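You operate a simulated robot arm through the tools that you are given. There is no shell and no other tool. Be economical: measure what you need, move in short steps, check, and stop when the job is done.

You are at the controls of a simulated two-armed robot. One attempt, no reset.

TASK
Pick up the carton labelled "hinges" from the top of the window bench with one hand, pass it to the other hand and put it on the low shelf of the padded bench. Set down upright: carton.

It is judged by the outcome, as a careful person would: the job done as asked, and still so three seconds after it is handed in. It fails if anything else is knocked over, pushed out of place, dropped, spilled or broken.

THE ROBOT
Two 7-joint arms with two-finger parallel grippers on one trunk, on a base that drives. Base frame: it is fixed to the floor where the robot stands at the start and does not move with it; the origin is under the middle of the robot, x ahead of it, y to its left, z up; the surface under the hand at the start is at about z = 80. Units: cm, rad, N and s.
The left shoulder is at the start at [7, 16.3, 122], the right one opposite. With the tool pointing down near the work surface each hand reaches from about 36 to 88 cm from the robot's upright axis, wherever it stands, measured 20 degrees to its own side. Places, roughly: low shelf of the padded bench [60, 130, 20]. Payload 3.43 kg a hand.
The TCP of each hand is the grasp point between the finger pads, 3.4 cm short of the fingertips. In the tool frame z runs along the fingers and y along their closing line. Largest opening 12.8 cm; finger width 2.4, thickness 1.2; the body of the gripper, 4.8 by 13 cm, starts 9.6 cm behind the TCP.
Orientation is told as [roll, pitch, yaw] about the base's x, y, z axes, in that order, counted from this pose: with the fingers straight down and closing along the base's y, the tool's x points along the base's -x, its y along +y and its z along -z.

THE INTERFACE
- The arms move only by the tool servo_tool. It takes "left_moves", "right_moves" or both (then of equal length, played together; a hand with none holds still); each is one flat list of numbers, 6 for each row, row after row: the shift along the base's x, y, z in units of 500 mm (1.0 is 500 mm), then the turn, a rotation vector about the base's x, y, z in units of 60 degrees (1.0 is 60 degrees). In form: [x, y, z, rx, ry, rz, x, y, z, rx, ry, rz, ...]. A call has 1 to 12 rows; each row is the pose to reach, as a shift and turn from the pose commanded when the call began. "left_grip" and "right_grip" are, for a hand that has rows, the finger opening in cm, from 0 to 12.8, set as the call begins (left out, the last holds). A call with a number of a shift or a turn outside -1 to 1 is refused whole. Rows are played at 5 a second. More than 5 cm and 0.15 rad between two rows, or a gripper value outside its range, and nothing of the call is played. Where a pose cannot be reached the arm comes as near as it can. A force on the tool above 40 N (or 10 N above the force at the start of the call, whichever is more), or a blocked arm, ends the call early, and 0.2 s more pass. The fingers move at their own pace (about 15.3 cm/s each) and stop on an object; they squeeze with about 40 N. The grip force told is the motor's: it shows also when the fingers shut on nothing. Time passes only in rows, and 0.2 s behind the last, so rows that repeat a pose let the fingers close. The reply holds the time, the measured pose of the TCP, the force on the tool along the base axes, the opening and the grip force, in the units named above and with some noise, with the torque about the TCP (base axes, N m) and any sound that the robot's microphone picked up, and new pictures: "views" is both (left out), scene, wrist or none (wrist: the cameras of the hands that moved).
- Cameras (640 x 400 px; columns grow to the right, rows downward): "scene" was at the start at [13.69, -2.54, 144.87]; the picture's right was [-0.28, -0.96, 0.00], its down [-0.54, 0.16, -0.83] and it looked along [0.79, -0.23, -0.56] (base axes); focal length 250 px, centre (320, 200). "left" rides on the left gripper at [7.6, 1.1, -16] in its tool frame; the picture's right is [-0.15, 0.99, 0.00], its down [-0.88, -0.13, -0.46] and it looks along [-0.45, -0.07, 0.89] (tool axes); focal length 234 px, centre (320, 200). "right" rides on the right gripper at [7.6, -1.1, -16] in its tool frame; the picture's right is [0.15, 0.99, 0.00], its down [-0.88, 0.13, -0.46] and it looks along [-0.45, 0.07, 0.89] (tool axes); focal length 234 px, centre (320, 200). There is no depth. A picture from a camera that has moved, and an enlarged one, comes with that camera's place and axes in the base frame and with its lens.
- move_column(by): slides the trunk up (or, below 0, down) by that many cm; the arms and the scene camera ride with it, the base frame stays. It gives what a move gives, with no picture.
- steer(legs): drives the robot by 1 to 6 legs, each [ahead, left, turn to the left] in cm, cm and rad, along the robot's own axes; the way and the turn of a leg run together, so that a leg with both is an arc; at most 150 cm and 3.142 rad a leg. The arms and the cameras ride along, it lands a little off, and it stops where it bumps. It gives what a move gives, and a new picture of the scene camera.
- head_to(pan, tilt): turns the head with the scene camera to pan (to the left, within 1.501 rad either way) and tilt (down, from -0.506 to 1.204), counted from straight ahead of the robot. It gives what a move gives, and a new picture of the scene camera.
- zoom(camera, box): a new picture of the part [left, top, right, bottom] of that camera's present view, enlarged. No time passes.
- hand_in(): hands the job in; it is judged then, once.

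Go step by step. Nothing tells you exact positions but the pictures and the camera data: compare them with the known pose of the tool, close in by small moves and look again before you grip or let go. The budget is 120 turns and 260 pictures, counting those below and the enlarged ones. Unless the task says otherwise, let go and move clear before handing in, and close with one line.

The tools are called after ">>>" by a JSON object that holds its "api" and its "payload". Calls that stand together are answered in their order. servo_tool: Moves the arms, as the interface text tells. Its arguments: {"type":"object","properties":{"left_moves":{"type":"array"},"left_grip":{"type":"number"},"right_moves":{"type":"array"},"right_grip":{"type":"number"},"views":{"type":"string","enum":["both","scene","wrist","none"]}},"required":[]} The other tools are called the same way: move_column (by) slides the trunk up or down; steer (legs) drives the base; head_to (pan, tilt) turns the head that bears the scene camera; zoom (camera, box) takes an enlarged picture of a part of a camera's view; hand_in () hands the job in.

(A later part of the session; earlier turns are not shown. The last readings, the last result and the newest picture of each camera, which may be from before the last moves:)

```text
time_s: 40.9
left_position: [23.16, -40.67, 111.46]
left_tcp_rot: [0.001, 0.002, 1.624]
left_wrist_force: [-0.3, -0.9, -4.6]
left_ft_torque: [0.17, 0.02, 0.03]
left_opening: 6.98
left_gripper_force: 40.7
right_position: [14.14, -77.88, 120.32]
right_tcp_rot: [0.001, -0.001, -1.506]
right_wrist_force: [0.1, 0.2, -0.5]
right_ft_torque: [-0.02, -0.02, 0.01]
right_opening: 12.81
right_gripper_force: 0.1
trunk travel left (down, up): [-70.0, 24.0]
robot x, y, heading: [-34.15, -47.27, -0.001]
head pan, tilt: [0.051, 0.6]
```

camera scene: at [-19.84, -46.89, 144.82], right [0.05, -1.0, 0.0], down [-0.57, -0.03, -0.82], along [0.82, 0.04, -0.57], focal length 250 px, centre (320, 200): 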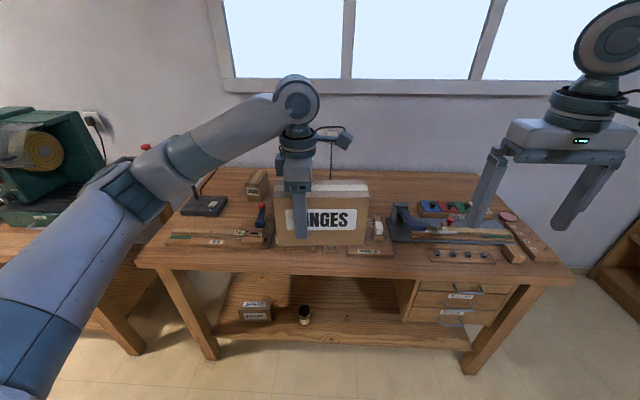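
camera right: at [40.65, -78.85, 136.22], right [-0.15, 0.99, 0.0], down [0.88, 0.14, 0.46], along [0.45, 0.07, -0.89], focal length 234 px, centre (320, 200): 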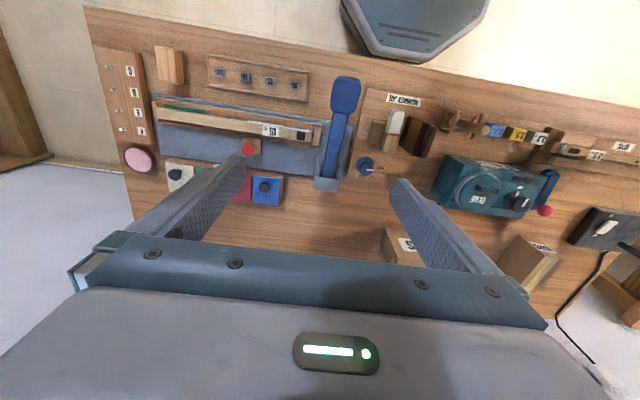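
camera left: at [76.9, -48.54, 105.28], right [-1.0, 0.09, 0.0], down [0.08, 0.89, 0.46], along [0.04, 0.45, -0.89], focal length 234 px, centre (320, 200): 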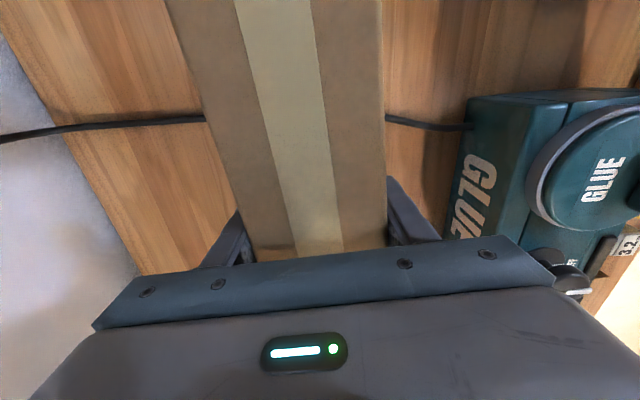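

Now tip the right hand so its fingers point left (+y), toward the carton's free end.

>>> {"api": "servo_tool", "payload": {"right_moves": [0, 0, 0, 0.14, 0.009, 0, 0, 0, 0, 0.28, 0.018, 0, 0, 0, 0, 0.42, 0.027, 0, 0, 0, 0, 0.56, 0.036, 0, 0, 0, 0, 0.7, 0.045, 0, 0, 0, 0, 0.84, 0.054, 0, 0, 0, 0, 0.98, 0.063, 0], "views": "none"}}

>>> {"api": "servo_tool", "payload": {"right_moves": [0, 0, 0, 0.14, 0.009, 0, 0, 0, 0, 0.28, 0.018, 0, 0, 0, 0, 0.42, 0.027, 0, 0, 0, 0, 0.52, 0.033, 0, 0, 0, 0, 0.52, 0.033, 0], "views": "both"}}

```text
time_s: 42.5
left_position: [23.12, -40.83, 111.48]
left_tcp_rot: [0.001, 0.0, 1.626]
left_wrist_force: [-0.1, -0.9, -4.4]
left_ft_torque: [0.16, 0.0, -0.01]
left_opening: 7.0
left_gripper_force: 40.0
right_position: [14.13, -78.2, 120.11]
right_tcp_rot: [0.002, 1.03, -1.503]
right_wrist_force: [0.7, -0.5, -0.3]
right_ft_torque: [0.02, 0.04, -0.01]
right_opening: 12.78
right_gripper_force: 0.0
trunk travel left (down, up): [-70.0, 24.0]
robot x, y, heading: [-33.69, -47.03, -0.004]
head pan, tilt: [0.051, 0.6]
```

```text
time_s: 43.7
left_position: [23.12, -40.77, 111.56]
left_tcp_rot: [0.001, 0.0, 1.624]
left_wrist_force: [-0.8, 0.9, -4.8]
left_ft_torque: [0.19, 0.02, -0.01]
left_opening: 6.98
left_gripper_force: 40.1
right_position: [14.1, -78.01, 120.23]
right_tcp_rot: [2.482, 1.567, 0.975]
right_wrist_force: [0.3, 0.1, 0.2]
right_ft_torque: [-0.04, -0.03, 0.0]
right_opening: 12.79
right_gripper_force: 0.0
trunk travel left (down, up): [-70.0, 24.0]
robot x, y, heading: [-33.7, -47.29, 0.0]
head pan, tilt: [0.051, 0.6]
camera scene: at [-19.94, -46.86, 144.84], right [0.05, -1.0, 0.0], down [-0.56, -0.03, -0.82], along [0.82, 0.04, -0.57], focal length 250 px, centre (320, 200)
camera right: at [14.1, -93.98, 127.7], right [0.99, 0.06, 0.15], down [0.16, -0.44, -0.88], along [0.01, 0.89, -0.45], focal length 234 px, centre (320, 200)
```

scene: 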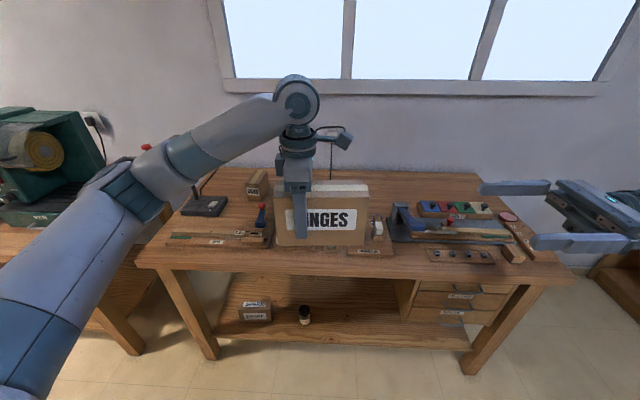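
right: 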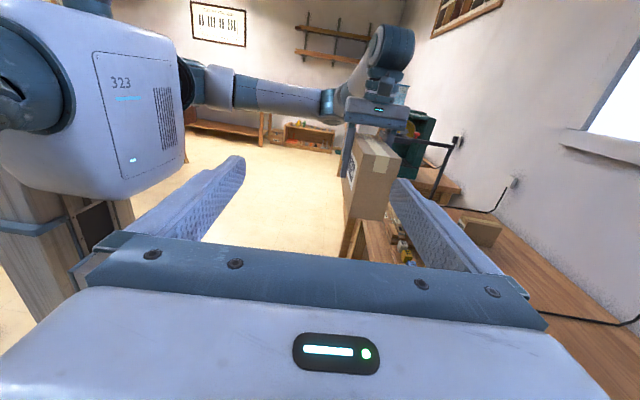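

The right hand is horizontal and facing the carton's free end. I'll line it up with the carton's axis just short of its end and check.

>>> {"api": "servo_tool", "payload": {"right_moves": [0.06, 0.04, -0.06, 0, 0, 0, 0.12, 0.09, -0.12, 0, 0, 0, 0.188, 0.14, -0.19, 0, 0, 0, 0.188, 0.21, -0.194, 0, 0, 0, 0.188, 0.28, -0.194, 0, 0, 0, 0.188, 0.28, -0.194, 0, 0, 0], "views": "both"}}

```text
refused: row 3 steps farther than a row can; nothing moved
```

>>> {"api": "servo_tool", "payload": {"right_moves": [0.05, 0.03, -0.05, 0, 0, 0, 0.1, 0.07, -0.1, 0, 0, 0, 0.15, 0.11, -0.15, 0, 0, 0, 0.188, 0.16, -0.194, 0, 0, 0, 0.188, 0.22, -0.194, 0, 0, 0, 0.188, 0.28, -0.194, 0, 0, 0, 0.188, 0.28, -0.194, 0, 0, 0], "views": "both"}}

```text
time_s: 45.3
left_position: [23.11, -40.81, 111.5]
left_tcp_rot: [0.003, 0.0, 1.624]
left_wrist_force: [-0.6, -0.2, -4.6]
left_ft_torque: [0.17, 0.04, -0.01]
left_opening: 6.96
left_gripper_force: 40.4
right_position: [23.26, -64.09, 110.45]
right_tcp_rot: [2.512, 1.567, 1.003]
right_wrist_force: [0.5, -0.3, -0.3]
right_ft_torque: [-0.02, -0.03, -0.01]
right_opening: 12.8
right_gripper_force: 0.1
trunk travel left (down, up): [-70.0, 24.0]
robot x, y, heading: [-33.79, -47.23, 0.003]
head pan, tilt: [0.051, 0.6]
camera scene: at [-19.9, -46.93, 144.83], right [0.05, -1.0, 0.0], down [-0.56, -0.03, -0.82], along [0.82, 0.04, -0.57], focal length 250 px, centre (320, 200)
camera right: at [23.45, -80.03, 117.88], right [0.99, 0.06, 0.15], down [0.16, -0.44, -0.88], along [0.01, 0.89, -0.45], focal length 234 px, centre (320, 200)
```

scene: 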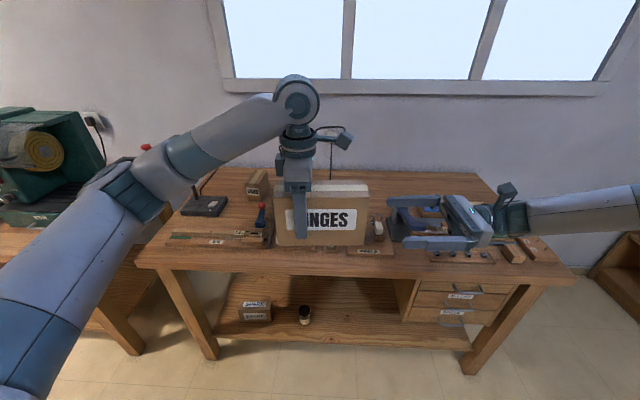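
right: 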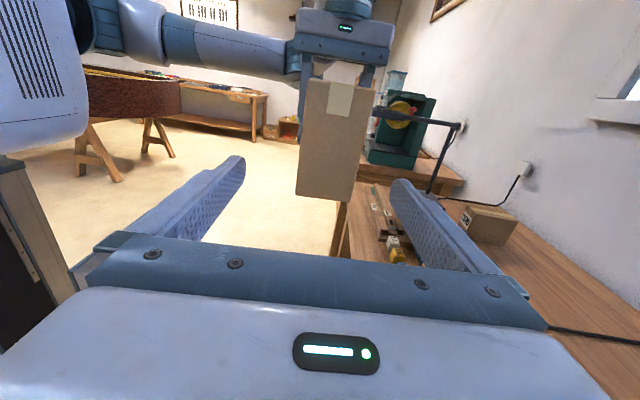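

Aligned within about a centimetre. I'll correct x slightly and slide the open fingers along the carton's sides to about its middle.

>>> {"api": "servo_tool", "payload": {"right_moves": [0.02, 0, 0.01, 0, 0, 0, 0.018, 0.06, 0.01, 0, 0, 0, 0.015, 0.12, 0.01, 0, 0, 0, 0.012, 0.18, 0.01, 0, 0, 0, 0.009, 0.24, 0.01, 0, 0, 0, 0.006, 0.3, 0.01, 0, 0, 0, 0.004, 0.335, 0.01, 0, 0, 0, 0.004, 0.335, 0.01, 0, 0, 0], "views": "both"}}

>>> {"api": "zoom", "payload": {"camera": "scene", "box": [240, 130, 440, 270]}}

```text
time_s: 47.1
left_position: [23.12, -40.58, 111.45]
left_tcp_rot: [0.001, 0.0, 1.626]
left_wrist_force: [-0.4, 0.2, -4.8]
left_ft_torque: [0.18, 0.01, 0.02]
left_opening: 7.0
left_gripper_force: 39.8
right_position: [22.31, -48.88, 112.79]
right_tcp_rot: [2.233, 1.569, 0.726]
right_wrist_force: [-0.5, -0.1, -0.3]
right_ft_torque: [-0.01, -0.03, -0.01]
right_opening: 12.79
right_gripper_force: 0.2
right hand out of reach, approached as far as the arm can: row 6, 7, 8
trunk travel left (down, up): [-70.0, 24.0]
robot x, y, heading: [-33.72, -47.33, 0.002]
head pan, tilt: [0.051, 0.6]
camera scene: at [-19.89, -46.89, 144.83], right [0.05, -1.0, 0.0], down [-0.56, -0.03, -0.82], along [0.82, 0.04, -0.57], focal length 250 px, centre (320, 200)
camera right: at [22.46, -64.8, 120.28], right [0.99, 0.06, 0.15], down [0.16, -0.45, -0.88], along [0.01, 0.89, -0.45], focal length 234 px, centre (320, 200)
```

scene: 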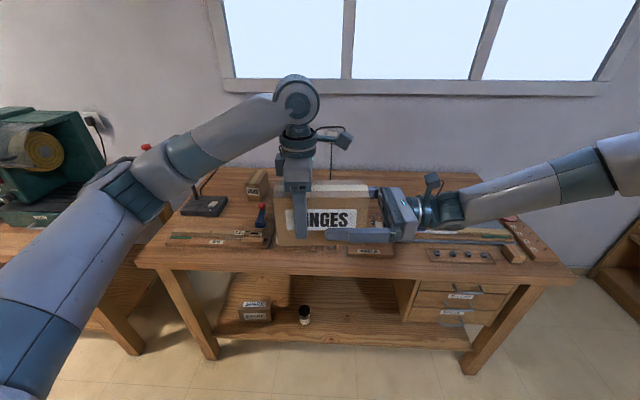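
right: 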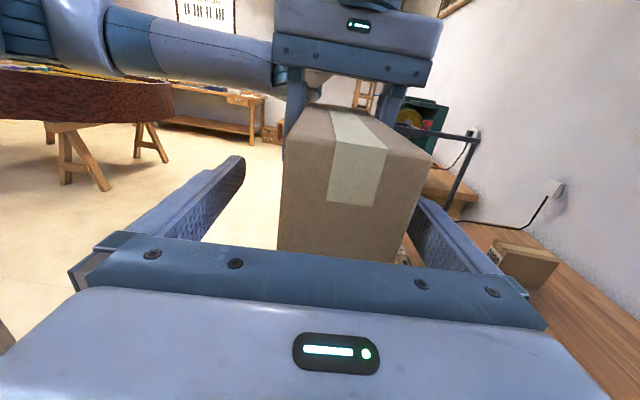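

```text
2.86 times, centred on (340, 200) of scene
camera zoom: at [-19.89, -46.89, 144.83], right [0.05, -1.0, 0.0], down [-0.56, -0.03, -0.82], along [0.82, 0.04, -0.57], focal length 715 px, centre (263, 200)
```

zoom: 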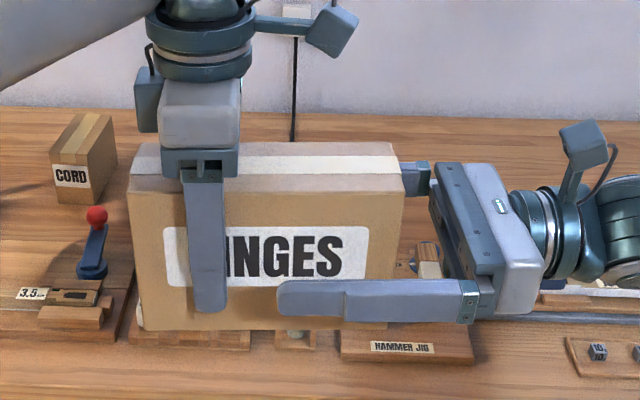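

The right fingers straddle the carton but the hand sits ~1.2 cm off-centre toward the robot. I'll shift the carton with the left hand to centre it.

>>> {"api": "servo_tool", "payload": {"left_moves": [-0.012, -0.012, 0.01, 0, 0, 0, -0.024, -0.024, 0.02, 0, 0, 0, -0.024, -0.024, 0.02, 0, 0, 0], "views": "none"}}

>>> {"api": "zoom", "payload": {"camera": "right", "box": [120, 60, 540, 320]}}

```text
time_s: 47.9
left_position: [22.31, -42.02, 112.48]
left_tcp_rot: [-0.004, -0.003, 1.605]
left_wrist_force: [0.3, -0.2, -4.3]
left_ft_torque: [0.15, 0.03, 0.01]
left_opening: 6.97
left_gripper_force: 39.6
left hand out of reach, approached as far as the arm can: row 1, 2
right_position: [22.44, -48.89, 112.76]
right_tcp_rot: [2.139, 1.569, 0.631]
right_wrist_force: [0.6, 0.2, 0.1]
right_ft_torque: [-0.03, 0.04, 0.0]
right_opening: 12.78
right_gripper_force: 0.0
trunk travel left (down, up): [-70.0, 24.0]
robot x, y, heading: [-34.04, -47.34, 0.004]
head pan, tilt: [0.051, 0.6]
```

```text
1.52 times, centred on (330, 190) of right
camera zoom: at [22.46, -64.79, 120.28], right [0.99, 0.06, 0.15], down [0.16, -0.45, -0.88], along [0.01, 0.89, -0.45], focal length 357 px, centre (305, 215)
```

zoom: 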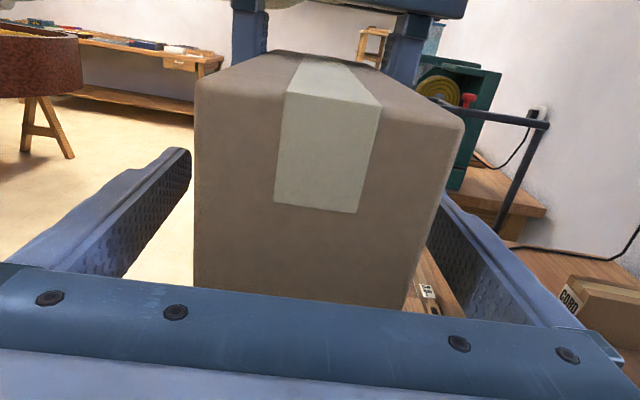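

The carton is centred between the right fingers and the two hands' fingers don't overlap. Closing the right hand.

>>> {"api": "servo_tool", "payload": {"right_moves": [0, 0, 0, 0, 0, 0, 0, 0, 0, 0, 0, 0, 0, 0, 0, 0, 0, 0, 0, 0, 0, 0, 0, 0], "right_grip": 0, "views": "scene"}}

```text
time_s: 48.9
left_position: [22.13, -42.09, 112.51]
left_tcp_rot: [-0.004, -0.003, 1.604]
left_wrist_force: [-10.6, -0.1, -4.1]
left_ft_torque: [-0.36, -0.09, 2.23]
left_opening: 7.02
left_gripper_force: 40.2
right_position: [22.48, -48.9, 112.87]
right_tcp_rot: [2.1, 1.568, 0.589]
right_wrist_force: [10.6, 0.8, 0.2]
right_ft_torque: [0.45, 0.08, -2.99]
right_opening: 7.04
right_gripper_force: 40.4
trunk travel left (down, up): [-70.0, 24.0]
robot x, y, heading: [-34.03, -47.52, 0.001]
head pan, tilt: [0.051, 0.6]
camera scene: at [-19.93, -46.88, 144.84], right [0.05, -1.0, 0.0], down [-0.56, -0.03, -0.82], along [0.82, 0.04, -0.57], focal length 250 px, centre (320, 200)
```

scene: 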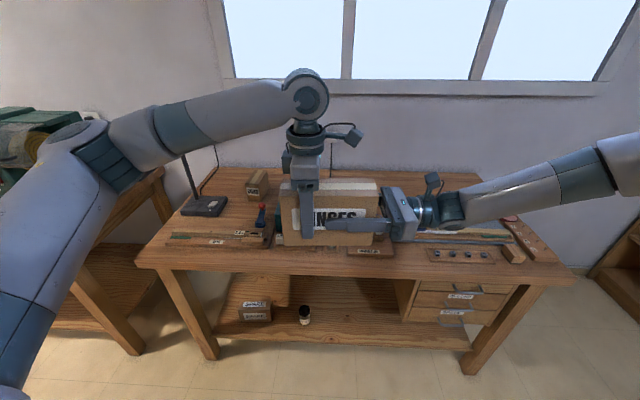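

Both hands hold it. Opening the left fingers and lifting that hand straight up.

>>> {"api": "servo_tool", "payload": {"left_moves": [0, 0, 0, 0, 0, 0, 0, 0, 0, 0, 0, 0, 0, 0, 0, 0, 0, 0], "left_grip": 11, "views": "none"}}

>>> {"api": "servo_tool", "payload": {"left_moves": [0, 0, 0.06, 0, 0, 0, 0, 0, 0.13, 0, 0, 0, 0, 0, 0.2, 0, 0, 0, 0, 0, 0.28, 0, 0, 0, 0, 0, 0.36, 0, 0, 0], "views": "scene"}}

```text
time_s: 49.7
left_position: [22.18, -42.07, 112.45]
left_tcp_rot: [-0.003, -0.003, 1.603]
left_wrist_force: [-0.2, -0.2, 0.3]
left_ft_torque: [0.0, 0.02, -0.02]
left_opening: 11.0
left_gripper_force: 0.1
right_position: [22.39, -48.82, 112.83]
right_tcp_rot: [2.18, 1.57, 0.671]
right_wrist_force: [0.8, 0.7, -0.3]
right_ft_torque: [-0.1, 0.02, 0.02]
right_opening: 7.03
right_gripper_force: 40.0
trunk travel left (down, up): [-70.0, 24.0]
robot x, y, heading: [-34.04, -47.1, -0.0]
head pan, tilt: [0.051, 0.6]
```

```text
time_s: 50.9
left_position: [21.72, -41.81, 130.56]
left_tcp_rot: [0.001, 0.0, 1.627]
left_wrist_force: [-0.4, 0.2, 1.1]
left_ft_torque: [-0.03, -0.02, -0.02]
left_opening: 11.0
left_gripper_force: 0.0
right_position: [22.51, -48.93, 112.8]
right_tcp_rot: [2.296, 1.566, 0.787]
right_wrist_force: [-0.2, 0.3, 0.0]
right_ft_torque: [-0.13, 0.01, -0.04]
right_opening: 6.99
right_gripper_force: 40.2
trunk travel left (down, up): [-70.0, 24.0]
robot x, y, heading: [-33.87, -47.08, 0.002]
head pan, tilt: [0.051, 0.6]
camera scene: at [-19.95, -46.97, 144.83], right [0.05, -1.0, 0.0], down [-0.56, -0.03, -0.82], along [0.82, 0.04, -0.57], focal length 250 px, centre (320, 200)
```

scene: 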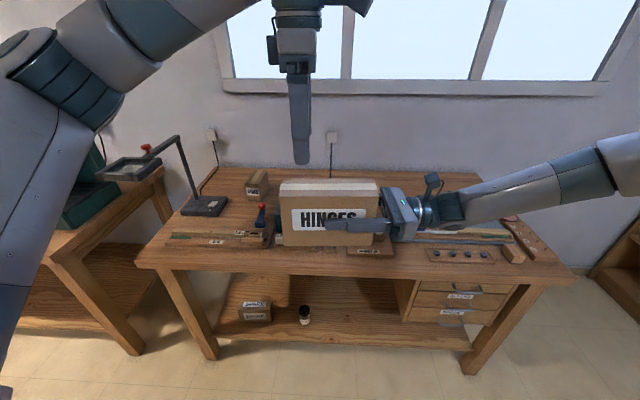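

Hand-over done; the carton is upright in the right hand. Now I'll turn the head left to find the padded bench and its low shelf.

>>> {"api": "servo_tool", "payload": {"left_moves": [0, 0.08, 0, 0, 0, -0.14, 0, 0.16, 0, 0, 0, -0.28, 0, 0.24, 0, 0, 0, -0.42, 0, 0.32, 0, 0, 0, -0.56, 0, 0.4, 0, 0, 0, -0.7, 0, 0.48, 0, 0, 0, -0.84], "views": "none"}}

>>> {"api": "head_to", "payload": {"pan": 0.8, "tilt": 0.4}}

>>> {"api": "head_to", "payload": {"pan": 1.4, "tilt": 0.5}}

```text
time_s: 52.3
left_position: [21.71, -17.41, 130.25]
left_tcp_rot: [0.001, 0.0, 0.744]
left_wrist_force: [0.2, -0.1, 0.6]
left_ft_torque: [-0.02, 0.0, -0.04]
left_opening: 11.01
left_gripper_force: 0.1
right_position: [22.38, -48.72, 112.76]
right_tcp_rot: [1.474, 1.569, -0.032]
right_wrist_force: [-0.5, 0.8, -0.1]
right_ft_torque: [-0.12, -0.01, 0.0]
right_opening: 7.0
right_gripper_force: 39.7
trunk travel left (down, up): [-70.0, 24.0]
robot x, y, heading: [-34.08, -47.28, -0.001]
head pan, tilt: [0.051, 0.6]
```

```text
time_s: 53.4
left_position: [21.91, -17.73, 130.34]
left_tcp_rot: [0.003, 0.004, 0.747]
left_wrist_force: [-0.1, -0.4, 0.8]
left_ft_torque: [0.01, 0.02, 0.02]
left_opening: 11.01
left_gripper_force: 0.0
right_position: [22.42, -48.86, 112.74]
right_tcp_rot: [2.075, 1.569, 0.566]
right_wrist_force: [0.2, 0.3, -0.3]
right_ft_torque: [-0.12, -0.03, 0.02]
right_opening: 7.0
right_gripper_force: 39.9
trunk travel left (down, up): [-70.0, 24.0]
robot x, y, heading: [-34.08, -47.16, 0.003]
head pan, tilt: [0.799, 0.4]
camera scene: at [-22.29, -40.66, 146.66], right [0.72, -0.7, 0.0], down [-0.27, -0.28, -0.92], along [0.64, 0.66, -0.39], focal length 250 px, centre (320, 200)
```

scene: 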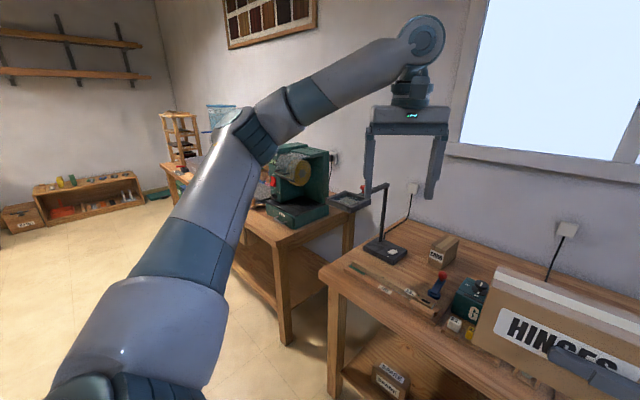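

```text
time_s: 54.4
left_position: [21.96, -17.61, 130.33]
left_tcp_rot: [0.001, -0.001, 0.748]
left_wrist_force: [-0.8, 0.2, -0.1]
left_ft_torque: [-0.01, -0.02, 0.02]
left_opening: 10.98
left_gripper_force: 0.0
right_position: [22.44, -48.81, 112.75]
right_tcp_rot: [2.153, 1.57, 0.643]
right_wrist_force: [-0.8, -0.6, -0.4]
right_ft_torque: [-0.12, -0.03, 0.01]
right_opening: 6.99
right_gripper_force: 40.3
trunk travel left (down, up): [-70.0, 24.0]
robot x, y, heading: [-34.26, -47.33, -0.0]
head pan, tilt: [1.4, 0.499]
camera scene: at [-27.19, -38.36, 145.75], right [0.99, -0.17, 0.0], down [-0.08, -0.47, -0.88], along [0.15, 0.87, -0.48], focal length 250 px, centre (320, 200)
```

scene: 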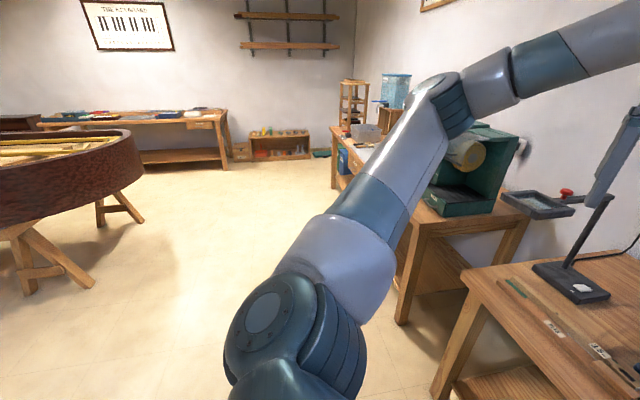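

The padded bench lies further left along the same wall. The floor lane is clear, so I'll back up 15 cm and slide left about 130 cm, then look again.

>>> {"api": "steer", "payload": {"legs": [[-18, 0, 0], [0, 130, 0]]}}

>>> {"api": "head_to", "payload": {"pan": 0.5, "tilt": 0.6}}

```text
time_s: 62.2
left_position: [1.17, 115.1, 130.47]
left_tcp_rot: [0.002, 0.002, 0.77]
left_wrist_force: [0.4, -0.1, 0.1]
left_ft_torque: [-0.04, 0.03, 0.01]
left_opening: 11.02
left_gripper_force: 0.0
right_position: [2.51, 84.04, 112.77]
right_tcp_rot: [2.195, 1.568, 0.713]
right_wrist_force: [0.3, -0.5, -4.5]
right_ft_torque: [-0.15, -0.01, -0.02]
right_opening: 6.99
right_gripper_force: 40.2
trunk travel left (down, up): [-70.0, 24.0]
robot x, y, heading: [-53.6, 84.47, 0.023]
head pan, tilt: [1.4, 0.499]
camera scene: at [-47.31, 93.2, 145.75], right [0.99, -0.14, 0.0], down [-0.07, -0.47, -0.88], along [0.13, 0.87, -0.48], focal length 250 px, centre (320, 200)
```

scene: 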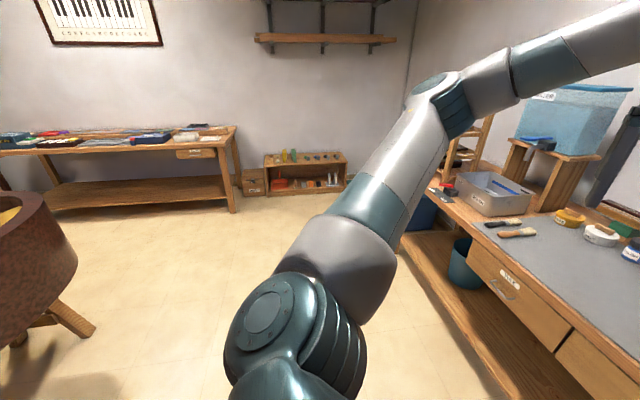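

```text
time_s: 63.4
left_position: [1.19, 115.1, 130.35]
left_tcp_rot: [0.001, 0.001, 0.773]
left_wrist_force: [0.3, 0.1, -0.5]
left_ft_torque: [-0.02, 0.0, 0.02]
left_opening: 11.01
left_gripper_force: 0.1
right_position: [2.55, 83.97, 112.7]
right_tcp_rot: [2.086, 1.569, 0.604]
right_wrist_force: [0.6, 0.1, -4.9]
right_ft_torque: [-0.14, -0.03, 0.04]
right_opening: 6.99
right_gripper_force: 39.9
trunk travel left (down, up): [-70.0, 24.0]
robot x, y, heading: [-53.8, 84.26, 0.033]
head pan, tilt: [0.499, 0.6]
camera scene: at [-40.98, 88.66, 144.84], right [0.5, -0.86, 0.0], down [-0.49, -0.28, -0.82], along [0.71, 0.41, -0.57], focal length 250 px, centre (320, 200)
```

scene: 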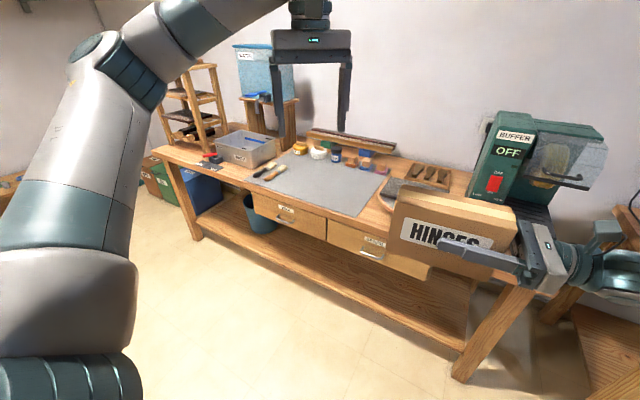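

I can see the padded bench: shelf front edge near x 39, its clear middle at y ≈ 110–140, drawers' underside near z 57. The right hand must point forward to slide the carton in, so I'll turn it 95° while bringing it in front of the right shoulder.

>>> {"api": "servo_tool", "payload": {"right_moves": [0.015, -0.034, 0, 0, 0, -0.14, 0.03, -0.068, 0, 0, 0, -0.28, 0.045, -0.102, 0, 0, 0, -0.42, 0.06, -0.136, 0, 0, 0, -0.56, 0.075, -0.17, 0, 0, 0, -0.7, 0.09, -0.204, 0, 0, 0, -0.84, 0.105, -0.238, 0, 0, 0, -0.98], "left_moves": [-0.01, 0.01, 0, 0, 0, -0.1, -0.03, 0.02, 0, 0, 0, -0.2, -0.05, 0.03, 0, 0, 0, -0.3, -0.07, 0.04, 0, 0, 0, -0.4, -0.09, 0.05, 0, 0, 0, -0.5, -0.11, 0.06, 0, 0, 0, -0.6, -0.13, 0.07, 0, 0, 0, -0.7], "views": "scene"}}

```text
time_s: 65.0
left_position: [-5.37, 118.5, 130.49]
left_tcp_rot: [0.001, -0.003, 0.037]
left_wrist_force: [-0.2, -0.5, -0.5]
left_ft_torque: [0.02, -0.02, -0.01]
left_opening: 11.01
left_gripper_force: 0.2
right_position: [13.2, 63.29, 116.26]
right_tcp_rot: [-0.877, 1.551, -3.131]
right_wrist_force: [-0.3, 0.7, -4.2]
right_ft_torque: [-0.1, 0.06, 0.02]
right_opening: 6.98
right_gripper_force: 39.3
right hand out of reach, approached as far as the arm can: row 3, 4, 5, 6, 7
trunk travel left (down, up): [-70.0, 24.0]
robot x, y, heading: [-53.87, 84.18, 0.026]
head pan, tilt: [0.499, 0.6]
camera scene: at [-41.09, 88.53, 144.85], right [0.5, -0.87, 0.0], down [-0.49, -0.28, -0.83], along [0.71, 0.41, -0.56], focal length 250 px, centre (320, 200)
```

scene: 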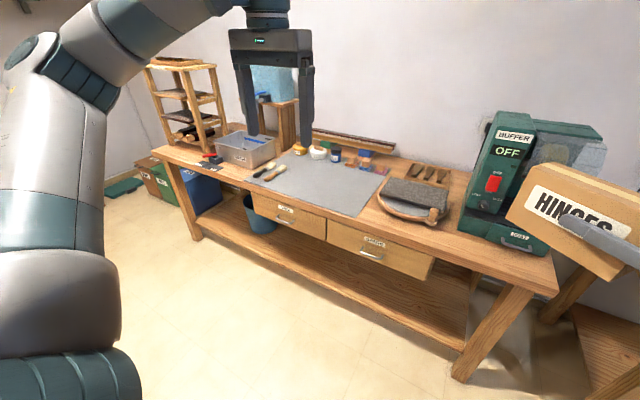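

The arm hit a posture limit at about 51° heading. I'll back the base off a little for room and continue the turn with the hand further forward, lower and to the right.

>>> {"api": "steer", "payload": {"legs": [[-20, 0, -0.026]]}}

>>> {"api": "servo_tool", "payload": {"right_moves": [0.02, -0.03, -0.03, 0, 0, -0.1, 0.04, -0.06, -0.06, 0, 0, -0.2, 0.06, -0.09, -0.09, 0, 0, -0.3, 0.08, -0.12, -0.12, 0, 0, -0.4, 0.1, -0.15, -0.15, 0, 0, -0.5, 0.12, -0.18, -0.18, 0, 0, -0.6, 0.14, -0.2, -0.2, 0, 0, -0.7, 0.16, -0.22, -0.22, 0, 0, -0.8], "views": "scene"}}

```text
time_s: 66.6
left_position: [-24.55, 117.12, 130.37]
left_tcp_rot: [0.002, 0.001, 0.017]
left_wrist_force: [-0.2, 0.4, 0.5]
left_ft_torque: [0.0, 0.0, 0.0]
left_opening: 10.98
left_gripper_force: 0.1
right_position: [-7.34, 61.6, 116.11]
right_tcp_rot: [-0.827, 1.55, -3.106]
right_wrist_force: [-0.2, 0.0, -4.9]
right_ft_torque: [-0.1, 0.11, -0.01]
right_opening: 7.01
right_gripper_force: 40.2
trunk travel left (down, up): [-70.0, 24.0]
robot x, y, heading: [-74.16, 83.72, 0.004]
head pan, tilt: [0.499, 0.6]
camera scene: at [-61.04, 88.03, 144.82], right [0.48, -0.88, 0.0], down [-0.5, -0.27, -0.82], along [0.72, 0.4, -0.57], focal length 250 px, centre (320, 200)
```

scene: 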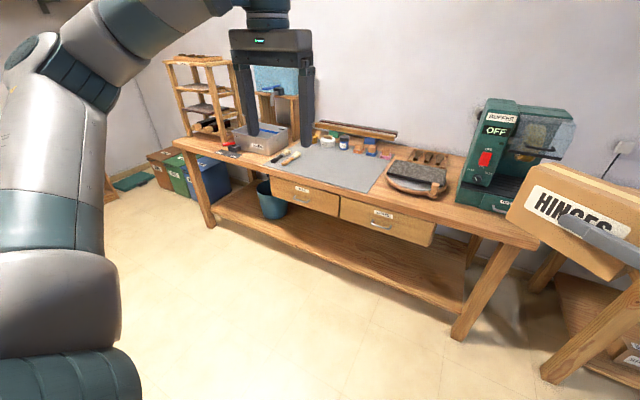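

```text
time_s: 68.4
left_position: [-24.87, 117.3, 130.45]
left_tcp_rot: [0.0, 0.001, 0.016]
left_wrist_force: [0.0, 0.9, -0.5]
left_ft_torque: [-0.06, -0.02, 0.03]
left_opening: 11.0
left_gripper_force: 0.0
right_position: [3.61, 35.6, 105.82]
right_tcp_rot: [-1.306, 1.499, 1.922]
right_wrist_force: [0.8, 0.6, -3.9]
right_ft_torque: [-0.05, 0.11, -0.01]
right_opening: 6.97
right_gripper_force: 40.2
right hand out of reach, approached as far as the arm can: row 1, 2, 3, 4, 5, 6, 7, 8
trunk travel left (down, up): [-70.0, 24.0]
robot x, y, heading: [-73.99, 83.91, 0.003]
head pan, tilt: [0.499, 0.6]
camera scene: at [-61.18, 88.19, 144.84], right [0.48, -0.88, 0.0], down [-0.5, -0.27, -0.82], along [0.72, 0.4, -0.57], focal length 250 px, centre (320, 200)
```

scene: 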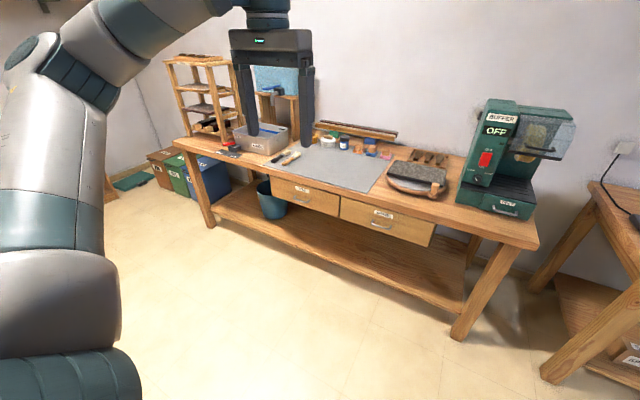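

The hand now points nearly forward (≈5°). Let me look at the carton's attitude.

>>> {"api": "head_to", "payload": {"pan": -0.5, "tilt": 0.5}}

>>> {"api": "zoom", "payload": {"camera": "right", "box": [0, 0, 640, 400]}}

```text
time_s: 69.6
left_position: [-24.72, 117.08, 130.33]
left_tcp_rot: [0.002, 0.002, 0.014]
left_wrist_force: [0.2, -0.3, 0.6]
left_ft_torque: [-0.02, 0.04, 0.02]
left_opening: 11.01
left_gripper_force: 0.1
right_position: [3.7, 35.55, 105.67]
right_tcp_rot: [-1.3, 1.498, 1.93]
right_wrist_force: [0.7, 0.5, -4.5]
right_ft_torque: [-0.03, 0.11, -0.01]
right_opening: 7.0
right_gripper_force: 40.3
trunk travel left (down, up): [-70.0, 24.0]
robot x, y, heading: [-74.02, 84.01, -0.001]
head pan, tilt: [-0.499, 0.499]
camera scene: at [-60.85, 79.47, 145.74], right [-0.47, -0.88, 0.0], down [-0.42, 0.23, -0.88], along [0.77, -0.42, -0.48], focal length 250 px, centre (320, 200)
```

scene: 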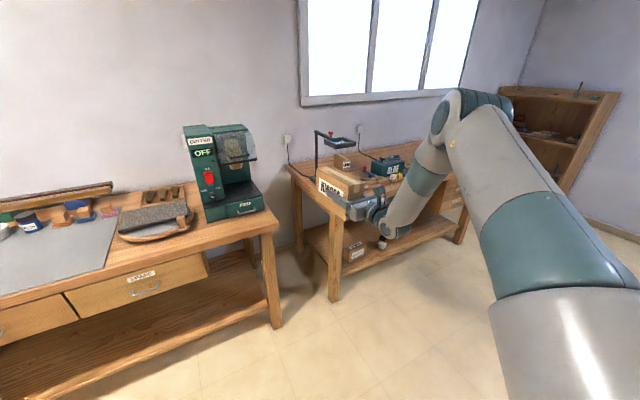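

```text
1.00 times, centred on (320, 200) of right (not enlarged: the box is as wide or as high as the picture)
camera zoom: at [-11.98, 34.87, 113.66], right [0.09, -0.99, 0.08], down [-0.47, -0.11, -0.88], along [0.88, 0.04, -0.47], focal length 234 px, centre (320, 200)
```

zoom: 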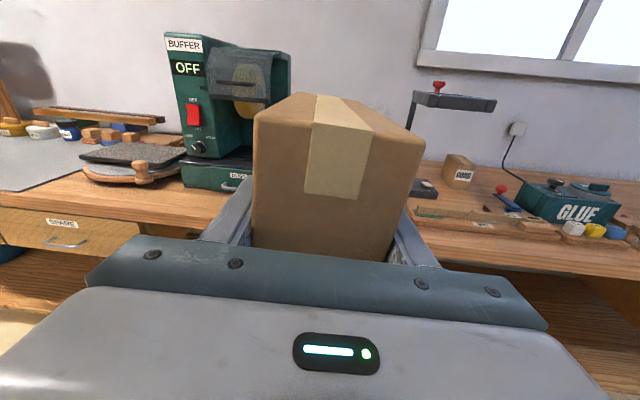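

The carton leans about 4° about the forward axis and points 5° left. I'll level it, lower the hand 12 cm, and pull the left hand back.

>>> {"api": "servo_tool", "payload": {"right_moves": [0, 0, -0.05, -0.03, 0, -0.04, 0, 0, -0.1, -0.067, 0, -0.082, 0, 0, -0.15, -0.067, 0, -0.082, 0, 0, -0.2, -0.067, 0, -0.082, 0, 0, -0.24, -0.067, 0, -0.082], "left_moves": [-0.03, 0, 0, 0, 0, 0, -0.06, 0, 0, 0, 0, 0, -0.09, 0, 0, 0, 0, 0, -0.12, 0, 0, 0, 0, 0, -0.15, 0, 0, 0, 0, 0], "views": "wrist"}}

```text
time_s: 70.8
left_position: [-32.45, 116.9, 130.55]
left_tcp_rot: [0.0, -0.001, 0.015]
left_wrist_force: [0.8, 0.0, 0.8]
left_ft_torque: [0.0, 0.0, 0.0]
left_opening: 10.99
left_gripper_force: 0.0
right_position: [3.14, 30.43, 101.74]
right_tcp_rot: [-0.234, 1.545, 2.912]
right_wrist_force: [0.5, -0.5, -5.5]
right_ft_torque: [-0.01, 0.12, 0.0]
right_opening: 6.97
right_gripper_force: 39.7
right hand out of reach, approached as far as the arm can: row 1, 2, 3, 4, 5
trunk travel left (down, up): [-70.0, 24.0]
robot x, y, heading: [-74.19, 84.0, 0.009]
head pan, tilt: [-0.499, 0.499]
camera right: at [-12.52, 31.45, 109.67], right [0.01, -0.99, 0.14], down [-0.48, -0.13, -0.87], along [0.88, -0.06, -0.47], focal length 234 px, centre (320, 200)
camera left: at [-39.97, 117.95, 146.58], right [0.13, 0.99, 0.0], down [0.88, -0.12, 0.45], along [0.45, -0.06, -0.89], focal length 234 px, centre (320, 200)
```

right: 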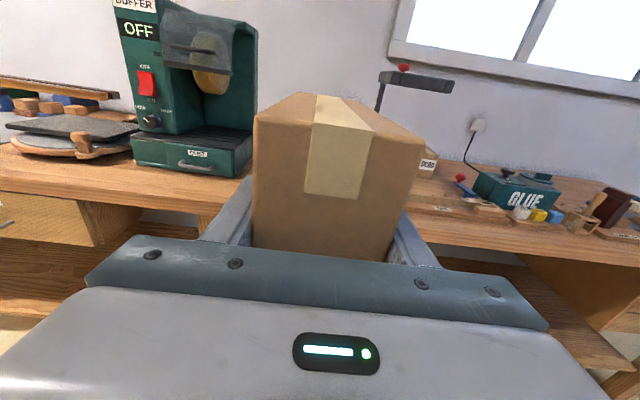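
left: 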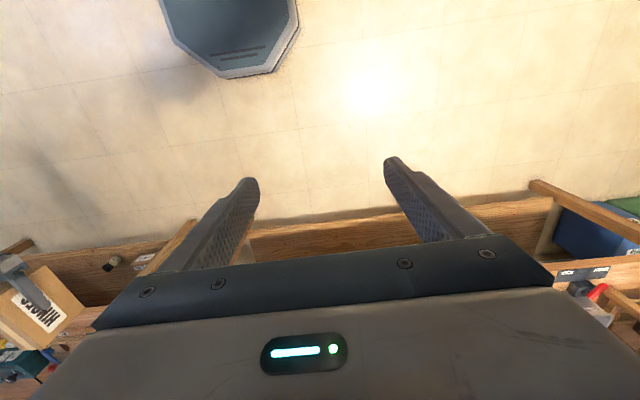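

Level now. I need about 5 cm more downward than the trunk travel gives, so I'll lower the hand further while drawing it back and watch the attitude.

>>> {"api": "servo_tool", "payload": {"right_moves": [-0.04, 0, -0.03, 0, -0.01, 0, -0.08, 0, -0.06, 0, -0.02, 0, -0.12, 0, -0.1, 0, -0.026, 0, -0.16, 0, -0.14, 0, -0.026, 0, -0.2, 0, -0.18, 0, -0.026, 0, -0.2, 0, -0.2, 0, -0.026, 0], "views": "none"}}

```text
time_s: 72.2
left_position: [-32.14, 116.98, 130.6]
left_tcp_rot: [0.003, 0.003, 0.014]
left_wrist_force: [0.3, 1.4, -0.6]
left_ft_torque: [0.0, -0.02, 0.01]
left_opening: 11.0
left_gripper_force: 0.0
right_position: [-6.85, 29.12, 100.17]
right_tcp_rot: [-2.541, 1.566, 0.6]
right_wrist_force: [0.0, 0.2, -4.5]
right_ft_torque: [0.04, 0.12, -0.02]
right_opening: 6.99
right_gripper_force: 39.8
right hand out of reach, approached as far as the arm can: row 1, 2, 3, 4, 5, 6
trunk travel left (down, up): [-70.0, 24.0]
robot x, y, heading: [-74.27, 83.72, 0.003]
head pan, tilt: [-0.499, 0.499]
```

Lowering is what's blocked. I'll try reaching further forward and out to the right while lowering.

>>> {"api": "servo_tool", "payload": {"right_moves": [0.06, -0.04, 0, 0, 0, 0, 0.12, -0.08, -0.02, 0, 0, 0, 0.18, -0.12, -0.04, 0, 0, 0, 0.24, -0.16, -0.08, 0, 0, 0, 0.3, -0.2, -0.12, 0, 0, 0, 0.34, -0.2, -0.16, 0, 0, 0, 0.34, -0.2, -0.16, 0, 0, 0], "views": "scene"}}

```text
time_s: 73.8
left_position: [-32.23, 116.98, 130.61]
left_tcp_rot: [0.001, 0.0, 0.015]
left_wrist_force: [0.2, 0.2, 0.6]
left_ft_torque: [-0.02, 0.01, 0.0]
left_opening: 11.0
left_gripper_force: 0.0
right_position: [1.05, 21.56, 102.53]
right_tcp_rot: [-3.083, 1.565, 0.057]
right_wrist_force: [-0.2, -0.1, -4.1]
right_ft_torque: [-0.01, 0.11, 0.03]
right_opening: 7.0
right_gripper_force: 40.0
right hand out of reach, approached as far as the arm can: row 2, 3, 4, 5, 6, 7
trunk travel left (down, up): [-70.0, 24.0]
robot x, y, heading: [-74.02, 83.65, 0.006]
head pan, tilt: [-0.499, 0.499]
camera scene: at [-60.86, 79.45, 145.74], right [-0.48, -0.88, 0.0], down [-0.42, 0.23, -0.88], along [0.77, -0.42, -0.48], focal length 250 px, centre (320, 200)
```

scene: 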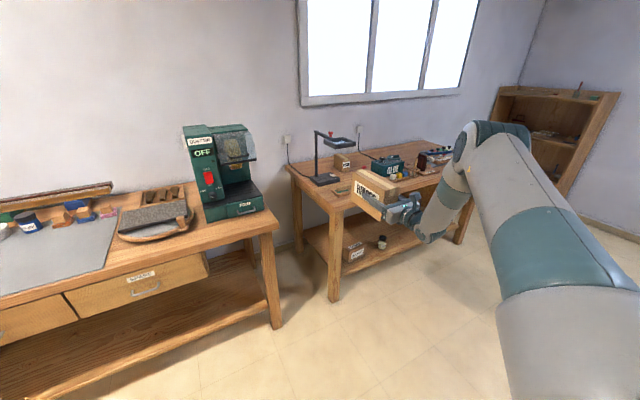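

Still blocked at z ≈ 102. A wrist-rotation limit is likely, so I'll test whether pointing ~25° to the left frees downward motion (the base heading can make up for it).

>>> {"api": "servo_tool", "payload": {"right_moves": [0, 0.04, 0, 0, 0, 0.1, 0, 0.08, 0, 0, 0, 0.2, 0, 0.12, 0, 0, 0, 0.3, 0, 0.16, 0, 0, 0, 0.4, 0, 0.16, -0.04, 0, 0, 0.4, 0, 0.16, -0.08, 0, 0, 0.4, 0, 0.16, -0.12, 0, 0, 0.4, 0, 0.16, -0.16, 0, 0, 0.4, 0, 0.16, -0.2, 0, 0, 0.4], "views": "wrist"}}

```text
time_s: 75.8
left_position: [-32.15, 116.86, 130.55]
left_tcp_rot: [0.001, 0.002, 0.015]
left_wrist_force: [0.1, -1.2, 0.8]
left_ft_torque: [0.01, 0.0, -0.02]
left_opening: 11.0
left_gripper_force: 0.0
right_position: [-0.72, 31.81, 102.37]
right_tcp_rot: [-2.797, 1.565, 0.762]
right_wrist_force: [0.1, -0.2, -3.8]
right_ft_torque: [-0.01, 0.11, 0.03]
right_opening: 7.01
right_gripper_force: 39.7
right hand out of reach, approached as far as the arm can: row 4, 5, 6, 7, 8, 9
trunk travel left (down, up): [-70.0, 24.0]
robot x, y, heading: [-74.28, 83.99, 0.006]
head pan, tilt: [-0.499, 0.499]
camera right: at [-15.73, 26.37, 109.78], right [0.4, -0.9, 0.14], down [-0.36, -0.3, -0.88], along [0.84, 0.3, -0.45], focal length 234 px, centre (320, 200)
```

right: 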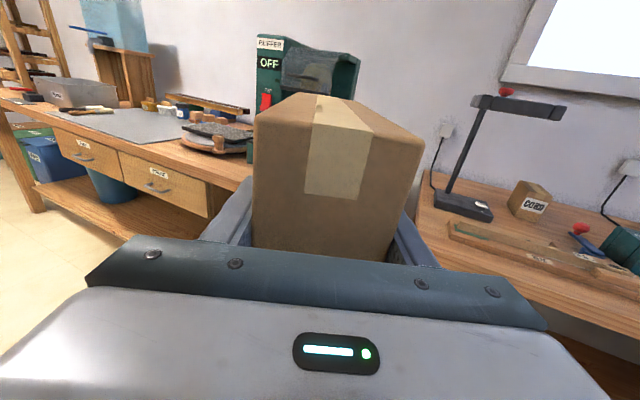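

The limit is height: with the fingers level the wrist bottoms out about 5 cm too high for the shelf. I'll have the left hand hold the carton again, re-grip with the right hand pitched ~30° down, and so gain height. First bring the carton back in front of the body.

>>> {"api": "servo_tool", "payload": {"right_moves": [-0.022, 0.07, 0.016, 0, 0, 0.083, -0.044, 0.14, 0.032, 0, 0, 0.166, -0.066, 0.21, 0.048, 0, 0, 0.249, -0.088, 0.28, 0.064, 0, 0, 0.332, -0.11, 0.35, 0.08, 0, 0, 0.415, -0.132, 0.42, 0.096, 0, 0, 0.498, -0.154, 0.49, 0.112, 0, 0, 0.581, -0.176, 0.56, 0.128, 0, 0, 0.664, -0.198, 0.63, 0.144, 0, 0, 0.747, -0.22, 0.7, 0.16, 0, 0, 0.83, -0.242, 0.77, 0.176, 0, 0, 0.913, -0.264, 0.82, 0.19, 0, 0, 0.995], "views": "none"}}

>>> {"api": "head_to", "payload": {"pan": 0.0, "tilt": 0.55}}

```text
time_s: 78.4
left_position: [-32.14, 117.04, 130.68]
left_tcp_rot: [-0.001, 0.001, 0.016]
left_wrist_force: [0.4, 0.2, 0.0]
left_ft_torque: [-0.02, -0.01, -0.01]
left_opening: 11.04
left_gripper_force: 0.1
right_position: [-14.23, 73.05, 112.21]
right_tcp_rot: [-2.872, 1.564, 1.729]
right_wrist_force: [0.7, -0.4, -4.3]
right_ft_torque: [-0.11, 0.02, -0.01]
right_opening: 6.97
right_gripper_force: 39.9
trunk travel left (down, up): [-70.0, 24.0]
robot x, y, heading: [-74.27, 84.3, 0.004]
head pan, tilt: [-0.499, 0.499]
```

```text
time_s: 79.4
left_position: [-32.15, 116.88, 130.69]
left_tcp_rot: [0.003, 0.002, 0.014]
left_wrist_force: [-0.6, -0.1, -0.9]
left_ft_torque: [0.02, -0.03, 0.0]
left_opening: 11.0
left_gripper_force: 0.0
right_position: [-14.18, 72.82, 112.3]
right_tcp_rot: [-2.934, 1.565, 1.667]
right_wrist_force: [0.8, -0.6, -4.6]
right_ft_torque: [-0.14, 0.02, -0.01]
right_opening: 6.97
right_gripper_force: 39.6
trunk travel left (down, up): [-70.0, 24.0]
robot x, y, heading: [-73.87, 84.01, 0.001]
head pan, tilt: [0.0, 0.55]
camera scene: at [-59.9, 83.82, 145.29], right [0.0, -1.0, 0.0], down [-0.52, 0.0, -0.85], along [0.85, 0.0, -0.52], focal length 250 px, centre (320, 200)
```

scene: 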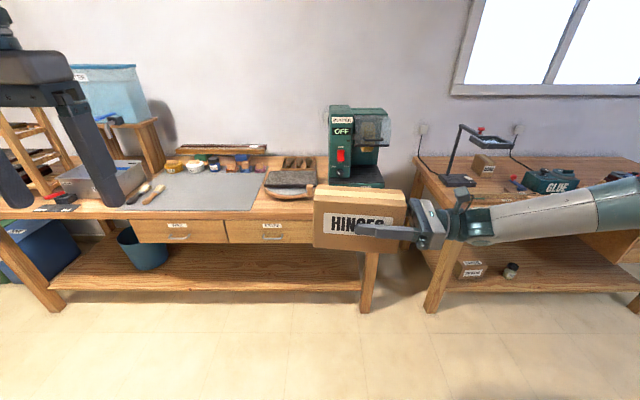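

Good view. I'll bring the open left hand above the carton's free (left) half, turned to close across its thickness.

>>> {"api": "servo_tool", "payload": {"left_moves": [0.034, -0.066, 0, 0, 0, 0.09, 0.068, -0.132, 0, 0, 0, 0.18, 0.102, -0.198, 0, 0, 0, 0.27, 0.136, -0.264, 0, 0, 0, 0.36, 0.17, -0.33, 0, 0, 0, 0.45, 0.204, -0.396, 0, 0, 0, 0.54, 0.238, -0.462, 0, 0, 0, 0.63, 0.272, -0.528, 0, 0, 0, 0.72, 0.306, -0.594, 0, 0, 0, 0.81, 0.34, -0.66, 0, 0, 0, 0.9, 0.376, -0.734, 0, 0, 0, 0.99], "left_grip": 12, "views": "none"}}

>>> {"api": "servo_tool", "payload": {"left_moves": [0, 0, 0, 0, 0, 0.13, 0, 0, 0, 0, 0, 0.26, 0, 0, 0, 0, 0, 0.389, 0, 0, 0, 0, 0, 0.389], "views": "both"}}

```text
time_s: 81.8
left_position: [-13.32, 80.18, 130.17]
left_tcp_rot: [0.003, -0.001, 1.054]
left_wrist_force: [0.5, -0.2, -0.4]
left_ft_torque: [0.03, 0.02, -0.04]
left_opening: 12.02
left_gripper_force: 0.1
right_position: [-14.11, 72.69, 112.09]
right_tcp_rot: [-2.915, 1.564, 1.688]
right_wrist_force: [0.9, -1.4, -4.7]
right_ft_torque: [-0.13, 0.02, 0.04]
right_opening: 6.98
right_gripper_force: 39.7
trunk travel left (down, up): [-70.0, 24.0]
robot x, y, heading: [-74.11, 84.22, 0.005]
head pan, tilt: [0.0, 0.55]
```

```text
time_s: 82.8
left_position: [-13.46, 80.39, 130.26]
left_tcp_rot: [0.002, 0.0, 1.461]
left_wrist_force: [-0.5, -0.7, 0.3]
left_ft_torque: [-0.01, 0.01, 0.0]
left_opening: 12.04
left_gripper_force: 0.0
right_position: [-14.06, 72.81, 112.2]
right_tcp_rot: [-2.929, 1.567, 1.674]
right_wrist_force: [0.0, -0.3, -5.1]
right_ft_torque: [-0.12, 0.0, 0.03]
right_opening: 6.99
right_gripper_force: 39.8
trunk travel left (down, up): [-70.0, 24.0]
robot x, y, heading: [-73.8, 84.08, 0.008]
head pan, tilt: [0.0, 0.55]
camera scene: at [-59.89, 83.79, 145.28], right [0.0, -1.0, 0.0], down [-0.52, 0.0, -0.85], along [0.85, 0.0, -0.52], focal length 250 px, centre (320, 200)
camera left: at [-15.46, 73.0, 146.29], right [-0.97, 0.25, 0.0], down [0.23, 0.86, 0.45], along [0.11, 0.44, -0.89], focal length 234 px, centre (320, 200)
```

scene: 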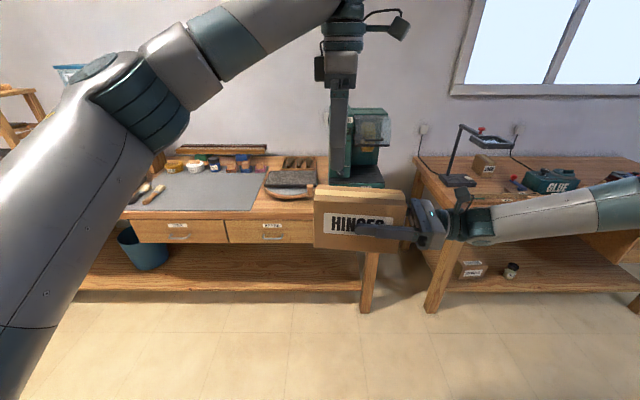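
left: 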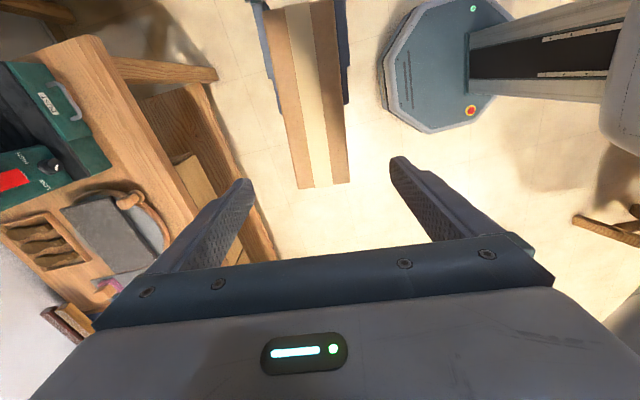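

Left hand is aligned over the carton. Descending and closing.

>>> {"api": "servo_tool", "payload": {"left_moves": [0.004, 0, -0.08, 0, 0, 0, 0.004, 0, -0.16, 0, 0, 0, 0.004, 0, -0.24, 0, 0, 0, 0.004, 0, -0.31, 0, 0, 0, 0.004, 0, -0.345, 0, 0, 0, 0.004, 0, -0.345, 0, 0, 0], "views": "both"}}

```text
time_s: 84.2
left_position: [-13.22, 80.46, 113.15]
left_tcp_rot: [0.001, 0.001, 1.461]
left_wrist_force: [0.8, 0.4, 0.3]
left_ft_torque: [-0.03, -0.01, -0.01]
left_opening: 12.0
left_gripper_force: 0.0
right_position: [-14.14, 72.83, 112.17]
right_tcp_rot: [-2.947, 1.567, 1.655]
right_wrist_force: [0.8, 0.3, -3.8]
right_ft_torque: [-0.13, 0.01, -0.03]
right_opening: 6.96
right_gripper_force: 40.3
trunk travel left (down, up): [-70.0, 24.0]
robot x, y, heading: [-74.26, 84.15, 0.006]
head pan, tilt: [0.0, 0.55]
camera scene: at [-59.91, 83.81, 145.29], right [0.0, -1.0, 0.0], down [-0.52, 0.0, -0.85], along [0.85, 0.0, -0.52], focal length 250 px, centre (320, 200)
camera left: at [-15.33, 73.15, 129.03], right [-0.97, 0.26, 0.0], down [0.23, 0.86, 0.45], along [0.11, 0.44, -0.89], focal length 234 px, centre (320, 200)
```

scene: 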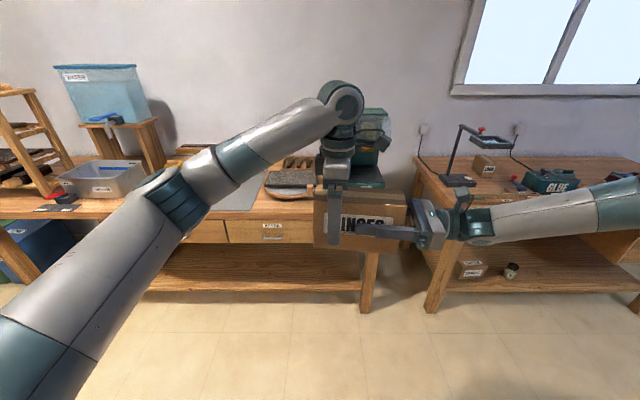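
left: 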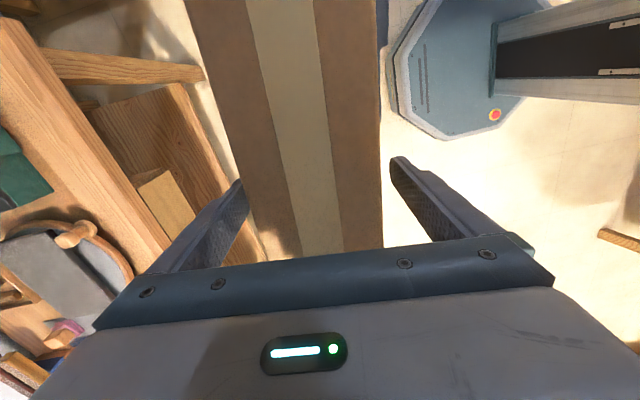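

>>> {"api": "servo_tool", "payload": {"left_moves": [0, 0, 0, 0, 0, 0, 0, 0, 0, 0, 0, 0, 0, 0, 0, 0, 0, 0, 0, 0, 0, 0, 0, 0], "left_grip": 0, "views": "none"}}

>>> {"api": "servo_tool", "payload": {"right_moves": [0, 0, 0, 0, 0, 0, 0, 0, 0, 0, 0, 0, 0, 0, 0, 0, 0, 0], "right_grip": 12.5, "views": "none"}}

```text
time_s: 85.2
left_position: [-13.31, 80.5, 113.09]
left_tcp_rot: [0.002, -0.002, 1.459]
left_wrist_force: [-3.4, 1.2, 0.2]
left_ft_torque: [-0.19, -0.01, 0.0]
left_opening: 7.0
left_gripper_force: 40.4
right_position: [-14.27, 72.82, 112.33]
right_tcp_rot: [-2.953, 1.566, 1.648]
right_wrist_force: [3.7, -0.4, -3.9]
right_ft_torque: [0.1, 0.06, -0.28]
right_opening: 6.96
right_gripper_force: 39.9
trunk travel left (down, up): [-70.0, 24.0]
robot x, y, heading: [-74.22, 83.49, 0.004]
head pan, tilt: [0.0, 0.55]
```

```text
time_s: 86.0
left_position: [-13.22, 80.47, 113.04]
left_tcp_rot: [0.0, 0.001, 1.461]
left_wrist_force: [0.1, -0.4, 1.1]
left_ft_torque: [0.22, -0.02, 0.0]
left_opening: 6.98
left_gripper_force: 39.6
right_position: [-14.24, 72.85, 112.22]
right_tcp_rot: [-2.962, 1.565, 1.639]
right_wrist_force: [0.0, 0.0, 0.4]
right_ft_torque: [-0.02, 0.0, 0.01]
right_opening: 12.48
right_gripper_force: 0.1
trunk travel left (down, up): [-70.0, 24.0]
robot x, y, heading: [-74.13, 83.88, 0.005]
head pan, tilt: [0.0, 0.55]
```

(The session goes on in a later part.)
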